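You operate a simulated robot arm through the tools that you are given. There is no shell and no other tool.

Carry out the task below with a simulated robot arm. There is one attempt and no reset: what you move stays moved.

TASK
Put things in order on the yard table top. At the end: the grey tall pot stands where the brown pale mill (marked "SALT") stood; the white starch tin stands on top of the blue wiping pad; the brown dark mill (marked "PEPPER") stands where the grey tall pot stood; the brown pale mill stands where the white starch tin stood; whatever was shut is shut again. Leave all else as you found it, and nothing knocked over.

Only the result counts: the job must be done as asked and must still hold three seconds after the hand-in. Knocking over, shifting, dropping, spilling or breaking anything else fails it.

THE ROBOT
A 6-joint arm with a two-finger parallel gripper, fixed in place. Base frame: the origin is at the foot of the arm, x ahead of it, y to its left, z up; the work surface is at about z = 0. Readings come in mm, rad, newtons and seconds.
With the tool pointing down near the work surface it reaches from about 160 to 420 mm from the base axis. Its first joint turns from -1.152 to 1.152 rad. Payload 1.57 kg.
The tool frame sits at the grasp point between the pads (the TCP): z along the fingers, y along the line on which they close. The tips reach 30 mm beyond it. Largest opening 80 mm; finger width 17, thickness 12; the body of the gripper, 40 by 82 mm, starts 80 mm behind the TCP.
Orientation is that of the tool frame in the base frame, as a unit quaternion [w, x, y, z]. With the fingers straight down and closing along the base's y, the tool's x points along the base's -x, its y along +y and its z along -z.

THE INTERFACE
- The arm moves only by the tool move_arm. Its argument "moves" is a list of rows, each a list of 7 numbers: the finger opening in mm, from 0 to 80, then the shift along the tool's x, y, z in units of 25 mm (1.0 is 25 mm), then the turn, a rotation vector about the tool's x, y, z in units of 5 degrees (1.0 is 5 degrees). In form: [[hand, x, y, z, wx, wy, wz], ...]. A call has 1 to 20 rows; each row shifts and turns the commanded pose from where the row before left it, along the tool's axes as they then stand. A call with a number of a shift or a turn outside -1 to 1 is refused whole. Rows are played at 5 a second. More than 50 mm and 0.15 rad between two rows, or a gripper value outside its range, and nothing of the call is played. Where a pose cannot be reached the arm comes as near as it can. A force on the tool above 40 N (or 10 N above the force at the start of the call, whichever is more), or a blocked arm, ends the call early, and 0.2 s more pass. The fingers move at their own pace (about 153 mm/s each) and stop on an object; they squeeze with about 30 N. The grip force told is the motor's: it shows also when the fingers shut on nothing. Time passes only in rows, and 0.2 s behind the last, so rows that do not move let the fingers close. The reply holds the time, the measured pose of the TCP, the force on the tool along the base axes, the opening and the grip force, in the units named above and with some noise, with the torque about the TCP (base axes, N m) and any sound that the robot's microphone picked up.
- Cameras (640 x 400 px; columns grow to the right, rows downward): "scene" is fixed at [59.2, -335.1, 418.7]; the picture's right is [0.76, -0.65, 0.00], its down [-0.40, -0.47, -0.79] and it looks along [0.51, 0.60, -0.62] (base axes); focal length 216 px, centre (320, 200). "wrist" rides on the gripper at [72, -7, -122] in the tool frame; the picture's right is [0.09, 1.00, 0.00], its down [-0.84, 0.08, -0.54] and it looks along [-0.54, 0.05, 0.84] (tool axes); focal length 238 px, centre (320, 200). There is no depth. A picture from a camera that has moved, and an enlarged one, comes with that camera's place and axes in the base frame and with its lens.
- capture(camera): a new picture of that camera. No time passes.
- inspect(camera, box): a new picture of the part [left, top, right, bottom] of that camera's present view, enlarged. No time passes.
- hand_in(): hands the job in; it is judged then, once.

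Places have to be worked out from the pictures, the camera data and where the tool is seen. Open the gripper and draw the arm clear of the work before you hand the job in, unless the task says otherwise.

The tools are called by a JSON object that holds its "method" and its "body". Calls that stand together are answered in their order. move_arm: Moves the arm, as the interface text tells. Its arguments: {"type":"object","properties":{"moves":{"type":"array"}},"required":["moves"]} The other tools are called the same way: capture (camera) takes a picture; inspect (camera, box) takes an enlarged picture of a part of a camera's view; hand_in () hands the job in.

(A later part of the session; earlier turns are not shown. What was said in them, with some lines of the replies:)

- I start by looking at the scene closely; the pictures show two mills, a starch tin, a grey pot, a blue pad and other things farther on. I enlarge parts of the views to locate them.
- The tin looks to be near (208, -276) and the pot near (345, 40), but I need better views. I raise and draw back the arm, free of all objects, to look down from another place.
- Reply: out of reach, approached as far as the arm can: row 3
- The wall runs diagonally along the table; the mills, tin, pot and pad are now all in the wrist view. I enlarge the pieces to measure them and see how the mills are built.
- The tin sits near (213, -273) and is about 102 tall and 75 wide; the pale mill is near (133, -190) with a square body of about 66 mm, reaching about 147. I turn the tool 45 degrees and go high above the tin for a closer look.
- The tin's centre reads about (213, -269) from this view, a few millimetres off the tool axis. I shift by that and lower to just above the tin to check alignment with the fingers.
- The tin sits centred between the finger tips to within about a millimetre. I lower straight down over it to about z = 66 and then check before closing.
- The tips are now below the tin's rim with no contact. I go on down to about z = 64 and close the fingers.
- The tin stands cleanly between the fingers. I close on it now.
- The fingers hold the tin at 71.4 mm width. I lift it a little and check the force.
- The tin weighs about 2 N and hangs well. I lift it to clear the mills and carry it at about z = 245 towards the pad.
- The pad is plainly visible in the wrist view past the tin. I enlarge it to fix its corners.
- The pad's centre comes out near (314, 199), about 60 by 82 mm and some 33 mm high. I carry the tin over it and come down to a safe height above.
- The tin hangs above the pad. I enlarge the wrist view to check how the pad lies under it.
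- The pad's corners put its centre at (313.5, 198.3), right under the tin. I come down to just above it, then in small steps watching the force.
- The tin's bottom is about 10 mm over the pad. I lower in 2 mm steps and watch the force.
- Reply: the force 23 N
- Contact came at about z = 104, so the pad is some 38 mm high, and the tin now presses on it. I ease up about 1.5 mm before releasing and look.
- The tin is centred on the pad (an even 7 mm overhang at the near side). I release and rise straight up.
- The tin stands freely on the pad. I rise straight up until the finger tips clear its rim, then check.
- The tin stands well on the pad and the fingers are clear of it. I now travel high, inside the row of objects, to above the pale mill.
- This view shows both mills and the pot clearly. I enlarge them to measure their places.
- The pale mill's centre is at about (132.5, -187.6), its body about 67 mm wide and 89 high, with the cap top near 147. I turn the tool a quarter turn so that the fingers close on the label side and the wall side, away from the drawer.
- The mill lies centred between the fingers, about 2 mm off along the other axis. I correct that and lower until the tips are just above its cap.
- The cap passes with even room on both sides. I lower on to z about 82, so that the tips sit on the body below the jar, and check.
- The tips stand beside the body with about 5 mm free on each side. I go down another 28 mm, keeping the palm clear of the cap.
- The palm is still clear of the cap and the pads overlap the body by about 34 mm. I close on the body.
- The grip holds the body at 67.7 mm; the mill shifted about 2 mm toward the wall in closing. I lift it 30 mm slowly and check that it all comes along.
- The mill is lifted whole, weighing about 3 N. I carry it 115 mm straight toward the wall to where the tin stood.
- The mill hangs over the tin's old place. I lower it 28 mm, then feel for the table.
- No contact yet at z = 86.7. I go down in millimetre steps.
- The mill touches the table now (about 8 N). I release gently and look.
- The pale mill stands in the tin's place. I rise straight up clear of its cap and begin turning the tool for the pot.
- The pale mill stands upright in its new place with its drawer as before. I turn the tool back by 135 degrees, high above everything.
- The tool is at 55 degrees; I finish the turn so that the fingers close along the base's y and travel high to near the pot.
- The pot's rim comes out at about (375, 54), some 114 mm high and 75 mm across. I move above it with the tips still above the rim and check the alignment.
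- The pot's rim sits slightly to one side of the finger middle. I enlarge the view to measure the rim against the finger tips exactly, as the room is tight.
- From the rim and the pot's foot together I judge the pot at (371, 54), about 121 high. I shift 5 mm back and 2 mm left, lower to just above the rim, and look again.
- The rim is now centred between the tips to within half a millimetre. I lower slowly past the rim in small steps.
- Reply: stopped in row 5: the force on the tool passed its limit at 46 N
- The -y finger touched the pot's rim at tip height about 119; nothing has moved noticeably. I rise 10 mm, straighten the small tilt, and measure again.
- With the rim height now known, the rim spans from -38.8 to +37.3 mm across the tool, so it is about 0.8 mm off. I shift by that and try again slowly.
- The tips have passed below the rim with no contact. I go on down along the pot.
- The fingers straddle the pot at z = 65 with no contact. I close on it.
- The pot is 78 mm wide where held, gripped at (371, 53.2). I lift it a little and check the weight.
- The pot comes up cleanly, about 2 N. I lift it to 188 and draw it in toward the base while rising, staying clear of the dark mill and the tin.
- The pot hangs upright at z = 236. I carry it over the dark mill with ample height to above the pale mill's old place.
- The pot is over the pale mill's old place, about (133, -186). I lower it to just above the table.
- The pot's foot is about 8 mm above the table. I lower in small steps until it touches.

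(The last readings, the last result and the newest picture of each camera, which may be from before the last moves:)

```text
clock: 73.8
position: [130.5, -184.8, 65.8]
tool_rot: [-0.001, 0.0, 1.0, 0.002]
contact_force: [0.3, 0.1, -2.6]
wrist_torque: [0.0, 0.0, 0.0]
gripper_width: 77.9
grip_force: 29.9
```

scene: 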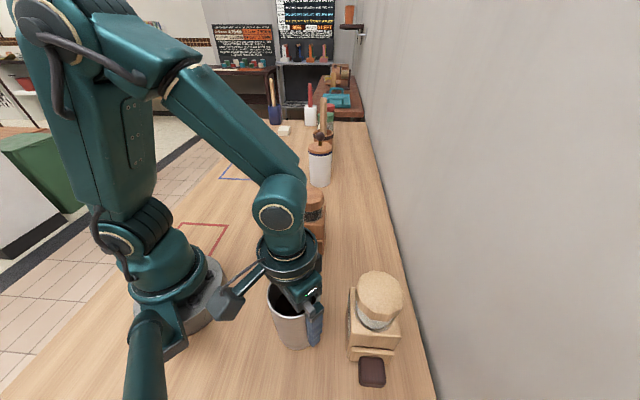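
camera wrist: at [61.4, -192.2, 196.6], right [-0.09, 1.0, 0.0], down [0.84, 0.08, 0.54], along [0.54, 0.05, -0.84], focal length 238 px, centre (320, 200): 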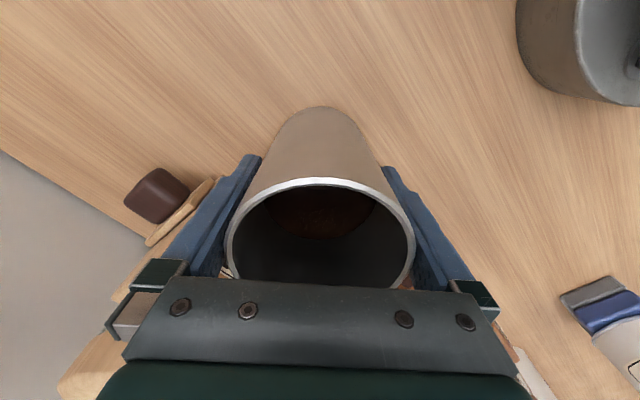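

Still no contact at z = 65.8 (force -2.6 N is the pot's weight). I go on in millimetre steps.

{"method": "move_arm", "body": {"moves": [[50, 0, 0, 0.03, 0, 0, 0], [50, 0, 0, 0.03, 0, 0, 0], [50, 0, 0, 0, 0, 0, 0]]}}

{"method": "inspect", "body": {"camera": "scene", "box": [220, 240, 380, 380]}}

```text
clock: 74.6
position: [133.3, -186.8, 63.7]
tool_rot: [-0.001, 0.0, 1.0, 0.001]
contact_force: [0.2, 7.6, 20.6]
wrist_torque: [-0.26, -0.08, 0.01]
gripper_width: 78.4
grip_force: 29.7
```

```text
2.86 times, centred on (300, 310) of scene
camera zoom: at [59.2, -335.1, 418.8], right [0.76, -0.65, 0.0], down [-0.4, -0.47, -0.79], along [0.51, 0.6, -0.62], focal length 618 px, centre (377, -114)
```

zoom: 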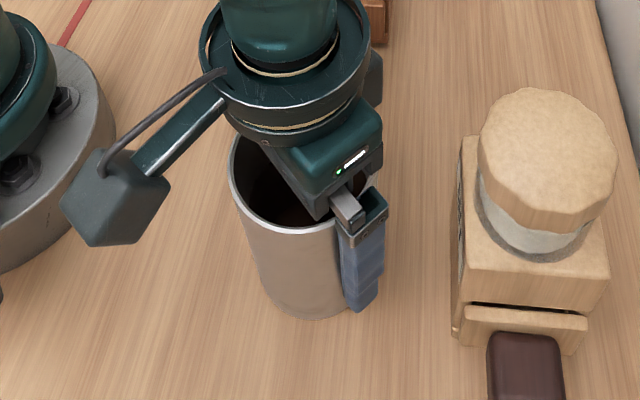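

The pot stands on the table now (about 20 N press). I ease up half a millimetre and open the fingers.

{"method": "move_arm", "body": {"moves": [[50, 0, 0, -0.02, 0, 0, 0], [80, 0, 0, 0, 0, 0, 0], [80, 0, 0, 0, 0, 0, 0], [80, 0, 0, 0, 0, 0, 0]]}}

{"method": "capture", "body": {"camera": "wrist"}}

```text
clock: 75.6
position: [130.8, -185.3, 64.7]
tool_rot: [-0.001, 0.0, 1.0, 0.001]
contact_force: [0.1, 0.1, -0.2]
wrist_torque: [-0.02, 0.0, -0.02]
gripper_width: 80.0
grip_force: 0.1
```

```text
taken
camera wrist: at [61.1, -192.5, 186.6], right [-0.09, 1.0, 0.0], down [0.84, 0.08, 0.54], along [0.54, 0.05, -0.84], focal length 238 px, centre (320, 200)
```

wrist: 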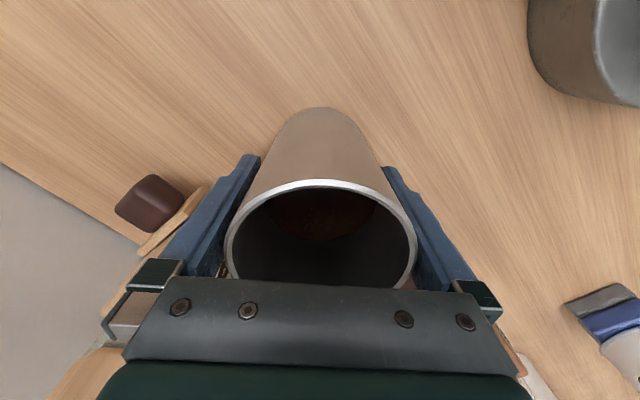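

The fingers are open and free of the pot. I rise slowly and check that the pot stays put.

{"method": "move_arm", "body": {"moves": [[80, 0, 0, -0.15, 0, 0, 0], [80, 0, 0, -0.25, 0, 0, 0], [80, 0, 0, -0.25, 0, 0, 0], [80, 0, 0, -0.25, 0, 0, 0], [80, 0, 0, 0, 0, 0, 0]]}}

{"method": "capture", "body": {"camera": "wrist"}}

{"method": "inspect", "body": {"camera": "scene", "box": [220, 240, 380, 380]}}

```text
clock: 76.8
position: [131.9, -185.2, 86.3]
tool_rot: [-0.001, 0.0, 1.0, 0.002]
contact_force: [0.1, 0.0, -0.4]
wrist_torque: [0.0, 0.0, 0.02]
gripper_width: 80.1
grip_force: 0.0
```

```text
taken
camera wrist: at [61.5, -192.2, 209.2], right [-0.09, 1.0, 0.0], down [0.84, 0.08, 0.54], along [0.54, 0.05, -0.84], focal length 238 px, centre (320, 200)
```

wrist: 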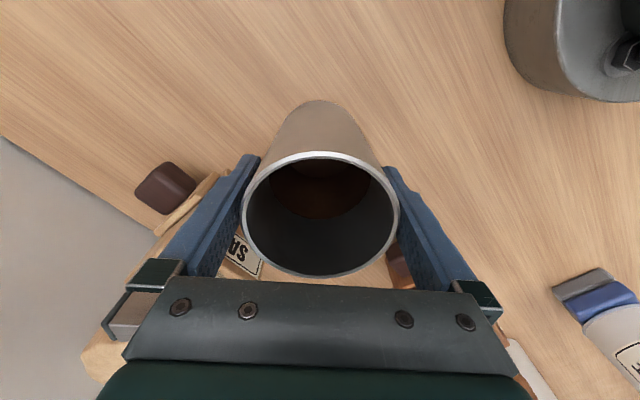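

```text
2.86 times, centred on (300, 310) of scene
camera zoom: at [59.2, -335.1, 418.7], right [0.76, -0.65, 0.0], down [-0.4, -0.47, -0.79], along [0.51, 0.6, -0.62], focal length 618 px, centre (377, -114)
```

zoom: 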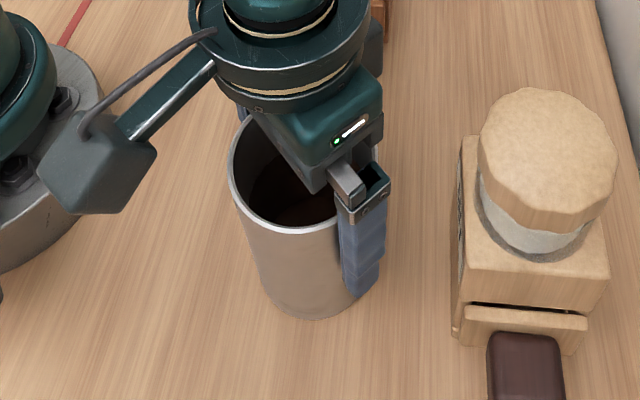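

The pot stays standing while the fingers slide up. I continue upward, slowly to above the rim and then to z about 235.

{"method": "move_arm", "body": {"moves": [[80, 0, 0, -0.27, 0, 0, 0], [80, 0, 0, -0.27, 0, 0, 0], [80, 0, 0, -0.27, 0, 0, 0], [80, 0, 0, -0.27, 0, 0, 0], [80, 0, 0, -0.27, 0, 0, 0], [80, 0, 0, -0.27, 0, 0, 0], [80, 0, 0, -0.27, 0, 0, 0], [80, 0, 0, -0.27, 0, 0, 0], [80, 0, 0, -0.27, 0, 0, 0], [80, 0, 0, -0.27, 0, 0, 0], [80, 0, 0, -0.27, 0, 0, 0], [80, 0, 0, -0.6, 0, 0, 0], [80, 0, 0, -0.6, 0, 0, 0], [80, 0, 0, -0.6, 0, 0, 0], [80, 0, 0, -0.6, 0, 0, 0], [80, 0, 0, -0.6, 0, 0, 0], [80, 0, 0, 0, 0, 0, 0]]}}

{"method": "capture", "body": {"camera": "wrist"}}

{"method": "capture", "body": {"camera": "scene"}}

```text
clock: 80.4
position: [133.2, -186.1, 236.0]
tool_rot: [-0.001, 0.0, 1.0, 0.002]
contact_force: [-0.2, 0.2, -0.7]
wrist_torque: [-0.03, 0.0, -0.03]
gripper_width: 80.0
grip_force: 0.2
```

```text
taken
camera wrist: at [61.6, -192.6, 358.8], right [-0.09, 1.0, 0.0], down [0.84, 0.08, 0.54], along [0.54, 0.05, -0.84], focal length 238 px, centre (320, 200)
```

wrist: 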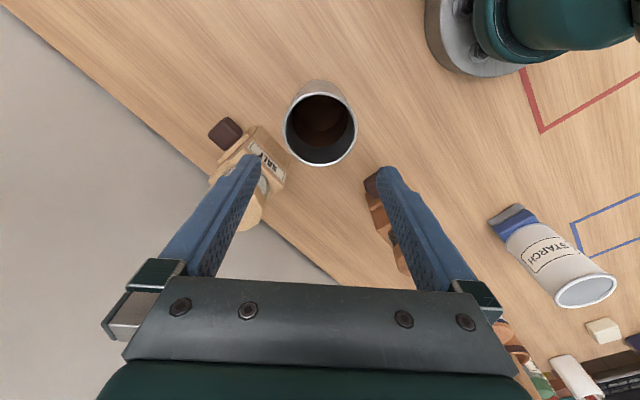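

```text
taken
```

scene: 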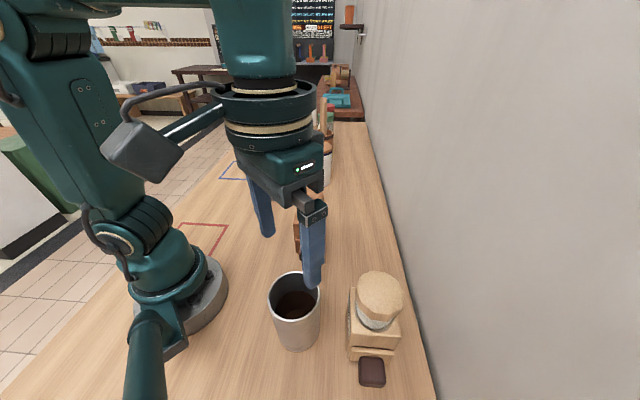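

The pot stands at about (133, -186), where the pale mill stood. Next is the dark mill: I turn the tool 45 degrees so that it closes on the mill's label and wall sides, and move high above it.

{"method": "move_arm", "body": {"moves": [[80, 0, 0, 0, 0, 0, -1], [80, 0, 0, 0, 0, 0, -1], [80, 0, 0, 0, 0, 0, -1], [80, 0, 0, 0, 0, 0, -1], [80, 0, 0, 0, 0, 0, -1], [80, 0, 0, 0, 0, 0, -1], [80, 0, 0, 0, 0, 0, -1], [80, 0, 0, 0, 0, 0, -1], [80, 0, 0, 0, 0, 0, -1], [80, -0.871, 0.002, 0, 0, 0, 0], [80, -0.871, 0.002, 0, 0, 0, 0], [80, -0.871, 0.002, 0, 0, 0, 0], [80, -0.871, 0.002, 0, 0, 0, 0], [80, -0.871, 0.002, 0, 0, 0, 0], [80, -0.871, 0.002, 0, 0, 0, 0], [80, -0.871, 0.002, 0, 0, 0, 0], [80, -0.871, 0.002, 0, 0, 0, 0], [80, -0.871, 0.002, 0, 0, 0, 0], [80, 0, 0, 0, 0, 0, 0]]}}

{"method": "capture", "body": {"camera": "wrist"}}

{"method": "capture", "body": {"camera": "scene"}}

```text
clock: 84.4
position: [271.2, -46.3, 236.8]
tool_rot: [0.0, -0.383, 0.924, 0.003]
contact_force: [0.0, -0.2, 0.1]
wrist_torque: [0.01, 0.05, -0.01]
gripper_width: 79.9
grip_force: 0.0
```

```text
taken
camera wrist: at [225.7, -101.7, 359.1], right [-0.77, 0.64, 0.0], down [0.54, 0.64, 0.54], along [0.34, 0.42, -0.84], focal length 238 px, centre (320, 200)
```

wrist: 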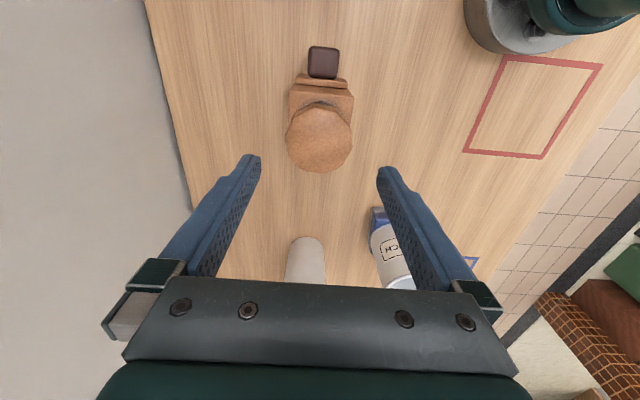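

```text
taken
```

scene: 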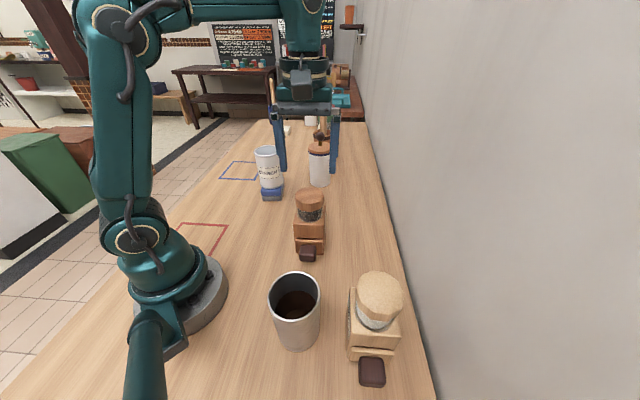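

The mill appears centred beneath the gripper. I enlarge the view to check the body's edges and the drawer.

{"method": "inspect", "body": {"camera": "wrist", "box": [240, 40, 400, 180]}}

{"method": "inspect", "body": {"camera": "scene", "box": [270, 170, 350, 270]}}

```text
2.86 times, centred on (320, 110) of wrist
camera zoom: at [225.7, -101.7, 359.1], right [-0.77, 0.64, 0.0], down [0.54, 0.64, 0.54], along [0.34, 0.42, -0.84], focal length 681 px, centre (320, 457)
```

zoom: 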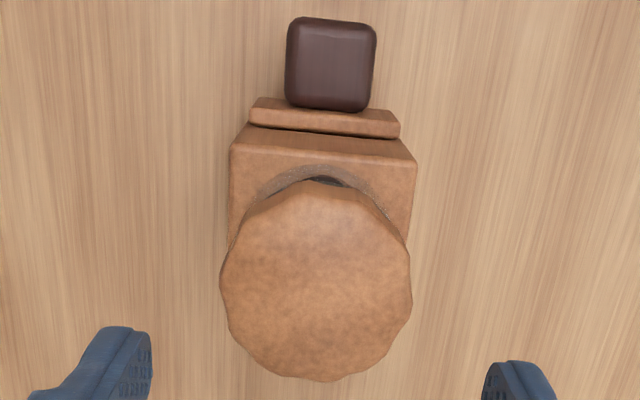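

```text
4.00 times, centred on (310, 220) of scene
camera zoom: at [59.2, -335.1, 418.7], right [0.76, -0.65, 0.0], down [-0.4, -0.47, -0.79], along [0.51, 0.6, -0.62], focal length 866 px, centre (360, 120)
```

zoom: 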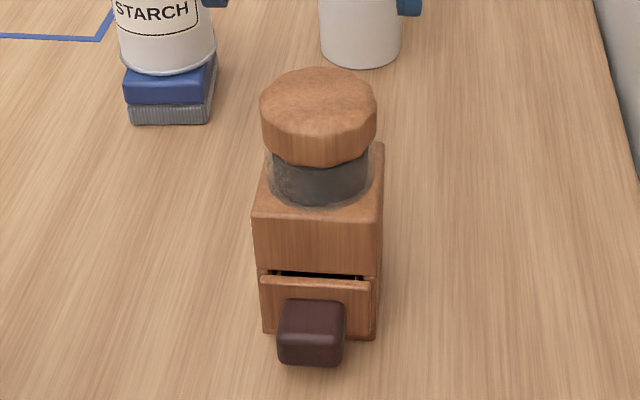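

The mill's body lies within a millimetre of the finger middle and is square to it. I take out the slight leftover tilt and lower to beside the cap.

{"method": "move_arm", "body": {"moves": [[80, 0, -0.015, 0, 0.045, 0, 0], [80, 0, 0, 0.5, 0, 0, 0], [80, 0, 0, 0.6, 0, 0, 0], [80, 0, 0, 0.6, 0, 0, 0], [80, 0, 0, 0.3, 0, 0, 0], [80, 0, 0, 0, 0, 0, 0]]}}

{"method": "capture", "body": {"camera": "wrist"}}

```text
clock: 85.8
position: [271.1, -48.1, 186.4]
tool_rot: [0.001, -0.382, 0.924, 0.0]
contact_force: [0.0, -0.4, 0.4]
wrist_torque: [-0.02, -0.02, -0.02]
gripper_width: 80.1
grip_force: 0.1
```

```text
taken
camera wrist: at [225.3, -102.3, 308.7], right [-0.77, 0.64, 0.0], down [0.54, 0.65, 0.54], along [0.35, 0.42, -0.84], focal length 238 px, centre (320, 200)
```

wrist: 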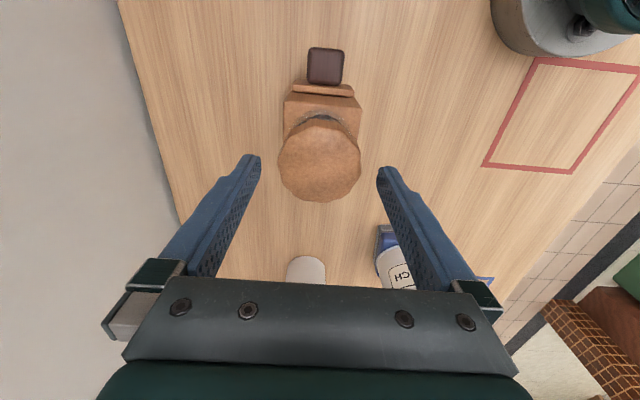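

Alignment holds. I lower past the cap to the body.

{"method": "move_arm", "body": {"moves": [[80, 0, 0, 0.6, 0, 0, 0], [80, 0, 0, 0.6, 0, 0, 0], [80, 0, 0, 0.6, 0, 0, 0], [80, 0, 0, 0.6, 0, 0, 0], [80, 0, 0, 0.6, 0, 0, 0], [80, 0, 0, 0, 0, 0, 0]]}}

{"method": "capture", "body": {"camera": "wrist"}}

{"method": "inspect", "body": {"camera": "scene", "box": [240, 130, 370, 270]}}

```text
clock: 87.2
position: [269.5, -46.8, 111.0]
tool_rot: [0.0, -0.383, 0.924, 0.0]
contact_force: [0.3, -0.1, -1.2]
wrist_torque: [0.03, 0.01, 0.02]
gripper_width: 79.5
grip_force: 0.1
```

```text
taken
camera wrist: at [224.6, -101.8, 233.6], right [-0.77, 0.64, 0.0], down [0.54, 0.65, 0.54], along [0.35, 0.42, -0.84], focal length 238 px, centre (320, 200)
```

wrist: 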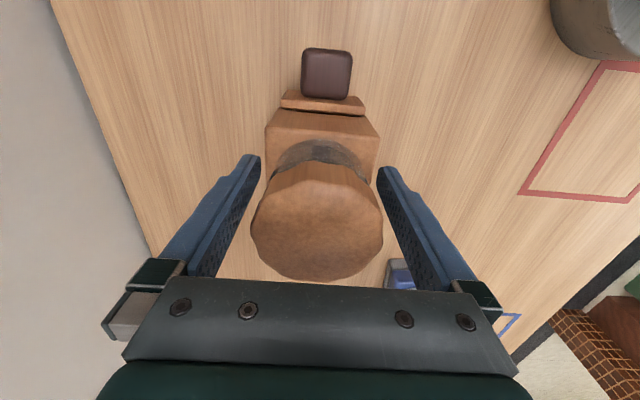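

```text
2.86 times, centred on (305, 200) of scene
camera zoom: at [59.2, -335.1, 418.7], right [0.76, -0.65, 0.0], down [-0.4, -0.47, -0.79], along [0.51, 0.6, -0.62], focal length 618 px, centre (363, 200)
```

zoom: 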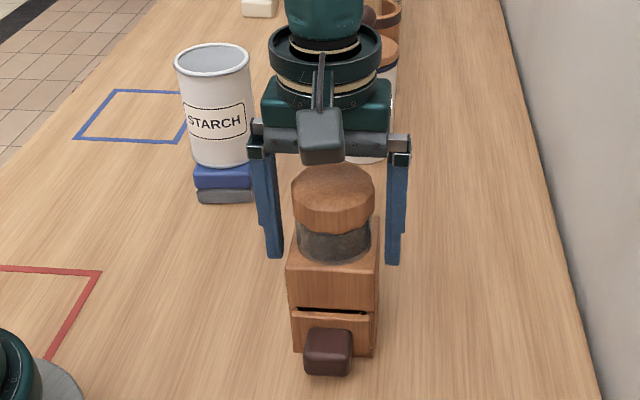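

The body is centred with about 6 mm clear on each side. I go down the last 27 mm.

{"method": "move_arm", "body": {"moves": [[80, 0, 0, 0.4, 0, 0, 0], [80, 0, 0, 0.4, 0, 0, 0], [80, 0, 0, 0.26, 0, 0, 0], [80, 0, 0, 0, 0, 0, 0]]}}

{"method": "capture", "body": {"camera": "wrist"}}

```text
clock: 88.2
position: [270.1, -47.4, 85.3]
tool_rot: [0.0, -0.382, 0.924, 0.0]
contact_force: [0.4, -0.9, 1.1]
wrist_torque: [-0.03, -0.01, 0.0]
gripper_width: 80.0
grip_force: 0.0
```

```text
taken
camera wrist: at [225.3, -102.0, 207.6], right [-0.77, 0.64, 0.0], down [0.54, 0.65, 0.54], along [0.35, 0.42, -0.84], focal length 238 px, centre (320, 200)
```

wrist: 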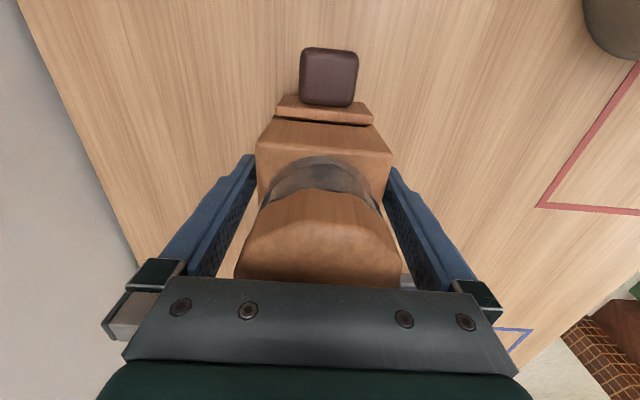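

The fingers stand on both sides of the body, drawer untouched. I close.

{"method": "move_arm", "body": {"moves": [[76, 0, 0, 0, 0, 0, 0], [72, 0, 0, 0, 0, 0, 0], [68, 0, 0, 0, 0, 0, 0], [50, 0, 0, 0, 0, 0, 0], [50, 0, 0, 0, 0, 0, 0], [50, 0, 0, 0, 0, 0, 0]]}}

{"method": "capture", "body": {"camera": "wrist"}}

```text
clock: 89.6
position: [271.1, -47.3, 85.3]
tool_rot: [0.0, -0.383, 0.924, 0.0]
contact_force: [1.0, -0.8, 1.9]
wrist_torque: [0.04, 0.03, 0.01]
gripper_width: 68.0
grip_force: 29.3
```

```text
taken
camera wrist: at [225.4, -102.0, 207.8], right [-0.77, 0.64, 0.0], down [0.54, 0.65, 0.54], along [0.35, 0.42, -0.84], focal length 238 px, centre (320, 200)
```

wrist: 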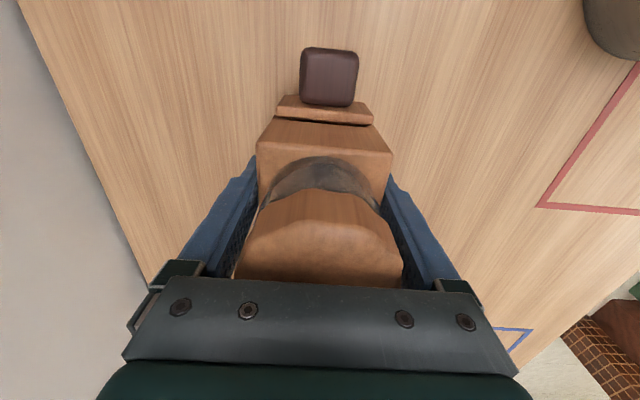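

The mill is held at 68 mm. I lift it 30 mm slowly and check.

{"method": "move_arm", "body": {"moves": [[50, 0, 0, -0.2, 0, 0, 0], [50, 0, 0, -0.3, 0, 0, 0], [50, 0, 0, -0.4, 0, 0, 0], [50, 0, 0, -0.3, 0, 0, 0], [50, 0, 0, 0, 0, 0, 0]]}}

{"method": "capture", "body": {"camera": "wrist"}}

{"method": "inspect", "body": {"camera": "scene", "box": [240, 130, 370, 270]}}

```text
clock: 90.8
position: [271.1, -47.1, 116.7]
tool_rot: [0.0, -0.383, 0.924, 0.0]
contact_force: [0.6, 0.4, -3.3]
wrist_torque: [0.0, -0.01, -0.02]
gripper_width: 67.7
grip_force: 29.7
```

```text
taken
camera wrist: at [225.3, -102.5, 238.4], right [-0.77, 0.64, 0.0], down [0.54, 0.65, 0.54], along [0.35, 0.42, -0.84], focal length 238 px, centre (320, 200)
```

wrist: 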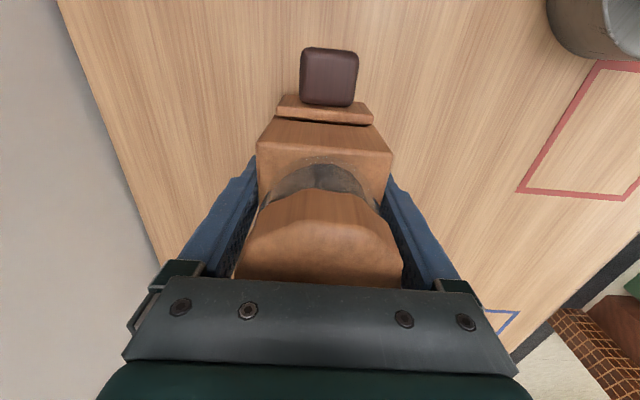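

```text
2.86 times, centred on (305, 200) of scene
camera zoom: at [59.2, -335.1, 418.7], right [0.76, -0.65, 0.0], down [-0.4, -0.47, -0.79], along [0.51, 0.6, -0.62], focal length 618 px, centre (363, 200)
```

zoom: 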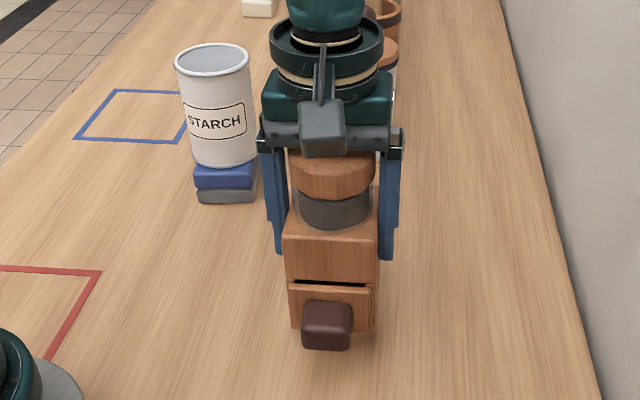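

The mill is up and whole, drawer still in. I carry it 140 mm along the row to where the pot stood.

{"method": "move_arm", "body": {"moves": [[50, -0.3, 0, 0, 0, 0, 0], [50, -0.6, 0, 0, 0, 0, 0], [50, -0.75, 0, 0, 0, 0, 0], [50, -0.8, 0, 0, 0, 0, 0], [50, -0.8, 0, 0, 0, 0, 0], [50, -0.8, 0, 0, 0, 0, 0], [50, -0.75, 0, 0, 0, 0, 0], [50, -0.5, 0, 0, 0, 0, 0], [50, -0.304, 0, 0, 0, 0, 0], [50, 0, 0, 0, 0, 0, 0], [50, 0, 0, 0, 0, 0, 0]]}}

{"method": "capture", "body": {"camera": "wrist"}}

{"method": "inspect", "body": {"camera": "scene", "box": [240, 90, 370, 230]}}

```text
clock: 93.2
position: [370.6, 52.3, 114.5]
tool_rot: [0.0, -0.383, 0.924, 0.001]
contact_force: [-0.7, 0.3, -2.9]
wrist_torque: [-0.01, -0.01, -0.01]
gripper_width: 67.9
grip_force: 29.8
```

```text
taken
camera wrist: at [325.4, -2.9, 237.4], right [-0.77, 0.64, 0.0], down [0.54, 0.65, 0.54], along [0.35, 0.42, -0.84], focal length 238 px, centre (320, 200)
```

wrist: 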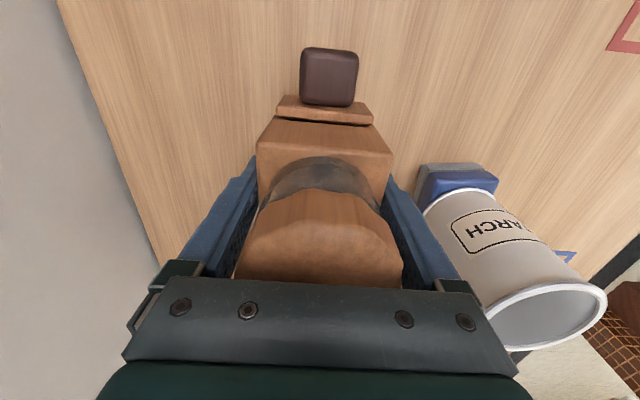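

```text
2.86 times, centred on (305, 160) of scene
camera zoom: at [59.2, -335.1, 418.7], right [0.76, -0.65, 0.0], down [-0.4, -0.47, -0.79], along [0.51, 0.6, -0.62], focal length 618 px, centre (363, 314)
```

zoom: 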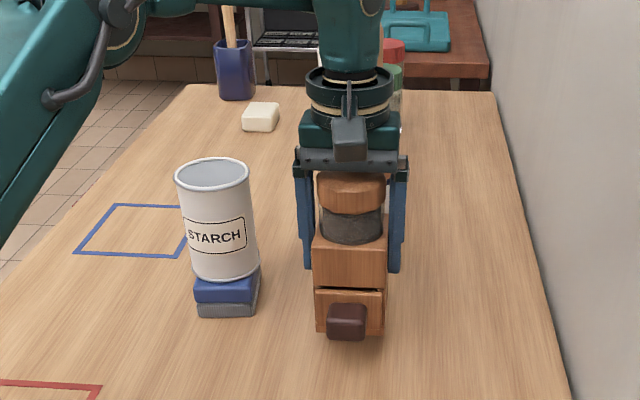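

The mill is at the pot's old place, TCP about (371, 52). I lower it nearly to the table.

{"method": "move_arm", "body": {"moves": [[50, 0, 0, 0.4, 0, 0, 0], [50, 0, 0, 0.4, 0, 0, 0], [50, 0, 0, 0.2, 0, 0, 0], [50, 0, 0, 0.1, 0, 0, 0], [50, 0, 0, 0.04, 0, 0, 0], [50, 0, 0, 0, 0, 0, 0]]}}

```text
clock: 94.6
position: [370.5, 52.1, 87.7]
tool_rot: [0.0, -0.382, 0.924, 0.0]
contact_force: [0.0, -0.3, -3.4]
wrist_torque: [-0.01, -0.02, 0.01]
gripper_width: 67.7
grip_force: 30.1
```

No contact yet at z = 87.7. I go on in millimetre steps.

{"method": "move_arm", "body": {"moves": [[50, 0, 0, 0.04, 0, 0, 0], [50, 0, 0, 0.03, 0, 0, 0], [50, 0, 0, 0, 0, 0, 0]]}}

```text
clock: 95.4
position: [370.5, 52.9, 85.8]
tool_rot: [0.001, -0.383, 0.924, 0.0]
contact_force: [-1.9, 0.8, 5.5]
wrist_torque: [0.15, 0.47, 0.03]
gripper_width: 68.0
grip_force: 30.0
```

It touches the table (about 8 N). I release gently and look.

{"method": "move_arm", "body": {"moves": [[50, 0, 0, 0.01, 0, 0, 0], [69, 0, 0, 0, 0, 0, 0], [72, 0, 0, 0, 0, 0, 0], [76, 0, 0, 0, 0, 0, 0], [80, 0, 0, 0, 0, 0, 0], [80, 0, 0, 0, 0, 0, 0]]}}

{"method": "capture", "body": {"camera": "wrist"}}

{"method": "inspect", "body": {"camera": "scene", "box": [240, 90, 370, 230]}}

```text
clock: 96.8
position: [370.8, 51.5, 85.4]
tool_rot: [0.0, -0.383, 0.924, 0.0]
contact_force: [0.3, 0.6, 0.2]
wrist_torque: [0.05, 0.01, -0.01]
gripper_width: 79.9
grip_force: 0.1
```

```text
taken
camera wrist: at [324.8, -3.1, 207.2], right [-0.77, 0.64, 0.0], down [0.54, 0.65, 0.54], along [0.35, 0.42, -0.84], focal length 238 px, centre (320, 200)
```

wrist: 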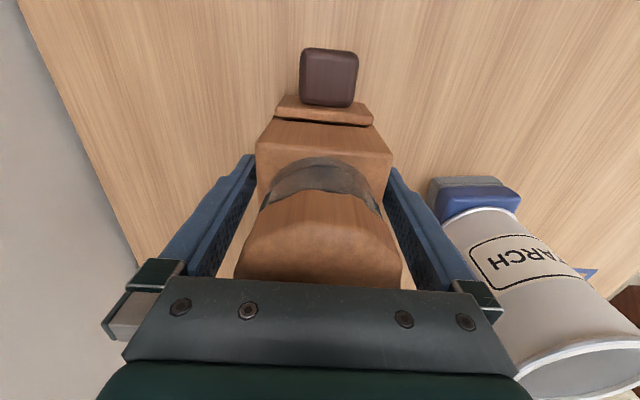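

```text
2.86 times, centred on (305, 160) of scene
camera zoom: at [59.2, -335.1, 418.7], right [0.76, -0.65, 0.0], down [-0.4, -0.47, -0.79], along [0.51, 0.6, -0.62], focal length 618 px, centre (363, 314)
```

zoom: 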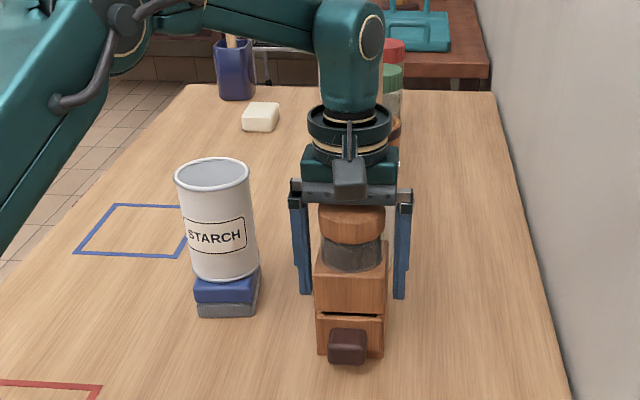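

The dark mill stands free in the pot's place. I rise straight up until the tips clear its cap.

{"method": "move_arm", "body": {"moves": [[80, 0, 0, -0.3, 0, 0, 0], [80, 0, 0, -0.6, 0, 0, 0], [80, 0, 0, -0.6, 0, 0, 0], [80, 0, 0, -0.6, 0, 0, 0], [80, 0, 0, -0.6, 0, 0, 0], [80, 0, 0, -0.6, 0, 0, 0], [80, 0, 0, -0.5, 0, 0, 0], [80, 0, 0, -0.26, 0, 0, 0], [80, 0, 0, 0, 0, 0, 0]]}}

{"method": "capture", "body": {"camera": "wrist"}}

{"method": "capture", "body": {"camera": "scene"}}

```text
clock: 98.8
position: [369.5, 52.2, 186.6]
tool_rot: [0.0, -0.383, 0.924, 0.001]
contact_force: [0.9, -0.1, 0.0]
wrist_torque: [-0.03, -0.03, -0.02]
gripper_width: 79.8
grip_force: 0.0
```

```text
taken
camera wrist: at [324.3, -3.1, 308.7], right [-0.77, 0.64, 0.0], down [0.54, 0.65, 0.54], along [0.35, 0.42, -0.84], focal length 238 px, centre (320, 200)
```

wrist: 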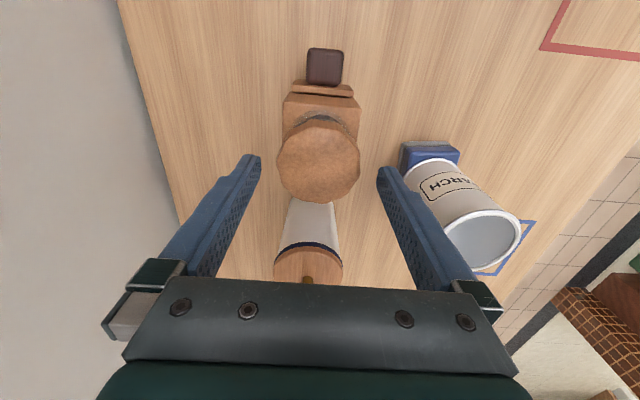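

```text
taken
```

scene: 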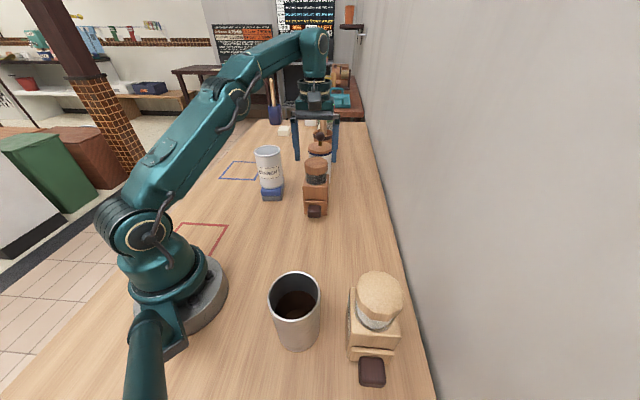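

Everything stands in place. I draw the arm back, rising, to a clear spot over empty table and then check all the objects.

{"method": "move_arm", "body": {"moves": [[80, 0.3, 0, -0.4, 0, 0, 0], [80, 0.8, -0.15, -0.4, 0, 0, 0], [80, 0.93, -0.159, -0.4, 0, 0, 0], [80, 0.93, -0.159, -0.3, 0, 0, 0], [80, 0.93, -0.159, -0.3, 0, 0, 0], [80, 0.93, -0.159, -0.2, 0, 0, 0], [80, 0.93, -0.159, 0, 0, 0, 0], [80, 0.93, -0.159, 0, 0, 0, 0], [80, 0.7, -0.159, 0, 0, 0, 0], [80, 0, 0, 0, 0, 0, 0], [80, 0, 0, 0, 0, 0, 0]]}}

{"method": "capture", "body": {"camera": "wrist"}}

{"method": "inspect", "body": {"camera": "scene", "box": [230, 130, 350, 230]}}

{"method": "inspect", "body": {"camera": "scene", "box": [240, 250, 430, 395]}}

```text
clock: 101.2
position: [262.3, -100.1, 237.7]
tool_rot: [0.0, -0.383, 0.924, 0.0]
contact_force: [1.0, -0.6, 0.3]
wrist_torque: [0.02, 0.01, 0.0]
gripper_width: 80.1
grip_force: 0.1
```

```text
taken
camera wrist: at [217.2, -154.9, 359.1], right [-0.77, 0.64, 0.0], down [0.54, 0.65, 0.54], along [0.35, 0.42, -0.84], focal length 238 px, centre (320, 200)
```

wrist: 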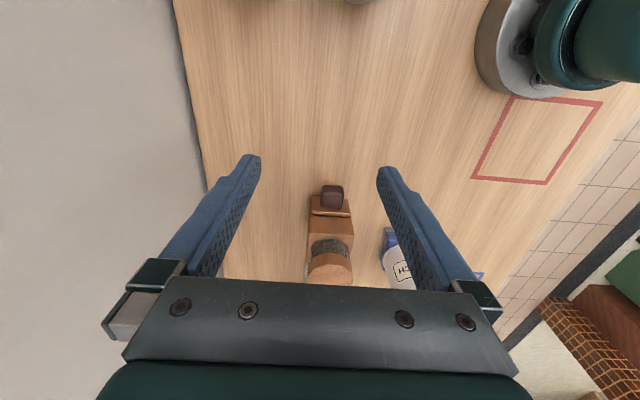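

```text
4.00 times, centred on (290, 180) of scene
camera zoom: at [59.2, -335.1, 418.7], right [0.76, -0.65, 0.0], down [-0.4, -0.47, -0.79], along [0.51, 0.6, -0.62], focal length 866 px, centre (440, 280)
```

zoom: 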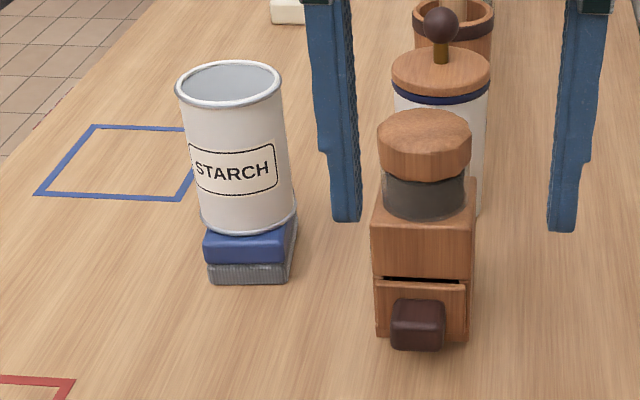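

```text
2.76 times, centred on (335, 322) of scene
camera zoom: at [59.2, -335.1, 418.7], right [0.76, -0.65, 0.0], down [-0.4, -0.47, -0.79], along [0.51, 0.6, -0.62], focal length 597 px, centre (279, -138)
```

zoom: 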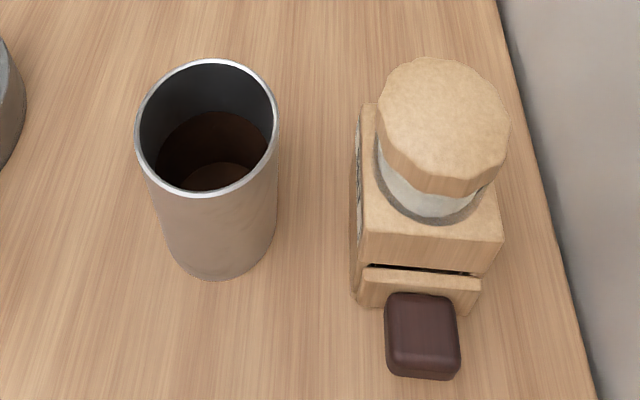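

All four stand where asked. I look once more closely at both drawers, the tin on its pad and the rest.

{"method": "inspect", "body": {"camera": "scene", "box": [295, 155, 345, 220]}}

{"method": "inspect", "body": {"camera": "scene", "box": [335, 310, 415, 395]}}

{"method": "capture", "body": {"camera": "scene"}}

```text
6.15 times, centred on (320, 188) of scene
camera zoom: at [59.2, -335.1, 418.7], right [0.76, -0.65, 0.0], down [-0.4, -0.47, -0.79], along [0.51, 0.6, -0.62], focal length 1332 px, centre (320, 277)
```

zoom: 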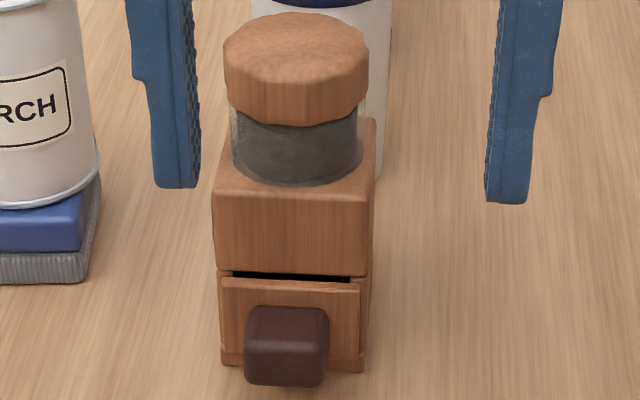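

```text
4.71 times, centred on (375, 352) of scene
camera zoom: at [59.2, -335.1, 418.7], right [0.76, -0.65, 0.0], down [-0.4, -0.47, -0.79], along [0.51, 0.6, -0.62], focal length 1019 px, centre (61, -518)
```

zoom: 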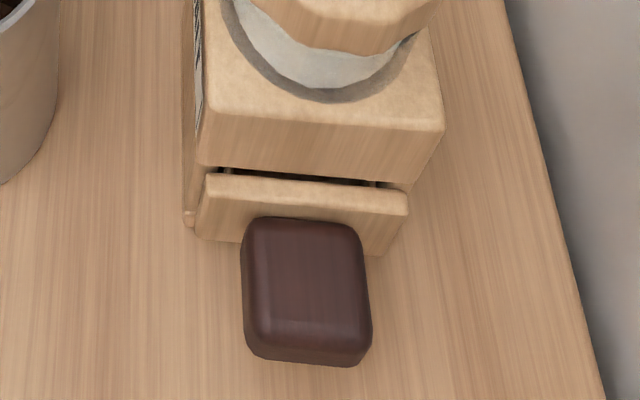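

```text
taken
```

scene: 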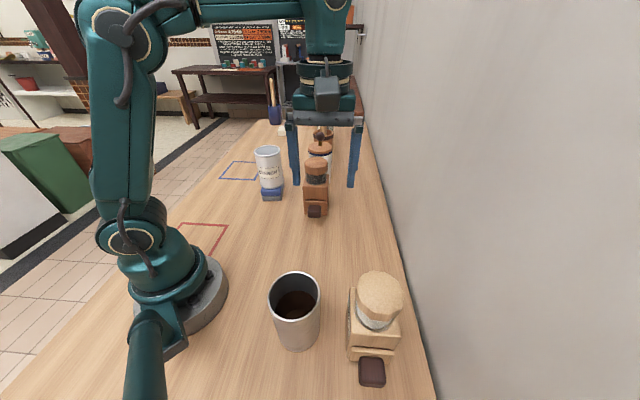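

Both drawers look just as at the start, the tin stands level on the unmoved pad, and the pot and mills stand upright in their places. The gripper is open and the arm is clear, so I hand the job in.

{"method": "hand_in", "body": {}}

```text
The job is handed in.
```

I handed the job in with everything where the task asked. The result of the judging isn't back yet.

- **White starch tin:** it stands on top of the blue wiping pad, centred on it, and the pad has not moved.
- **Brown pale mill (SALT):** it stands where the tin stood.
- **Grey tall pot:** it stands upright where the pale mill stood. It has something dark brown inside, which I saw no sign of spilling.
- **Brown dark mill (PEPPER):** it stands where the pot stood.

I judge each piece to be within about 2 mm of its target, working from the camera pictures and the arm's readings. I opened nothing, and both mill drawers look just as they did at the start.

While lowering onto the pot, one finger touched its rim and the force limit stopped the arm at 46 N. The pot stayed standing and did not visibly move; I realigned and picked it up cleanly on the second try.

At hand-in the gripper was open and the arm was clear of everything. The other things on the table were not touched.
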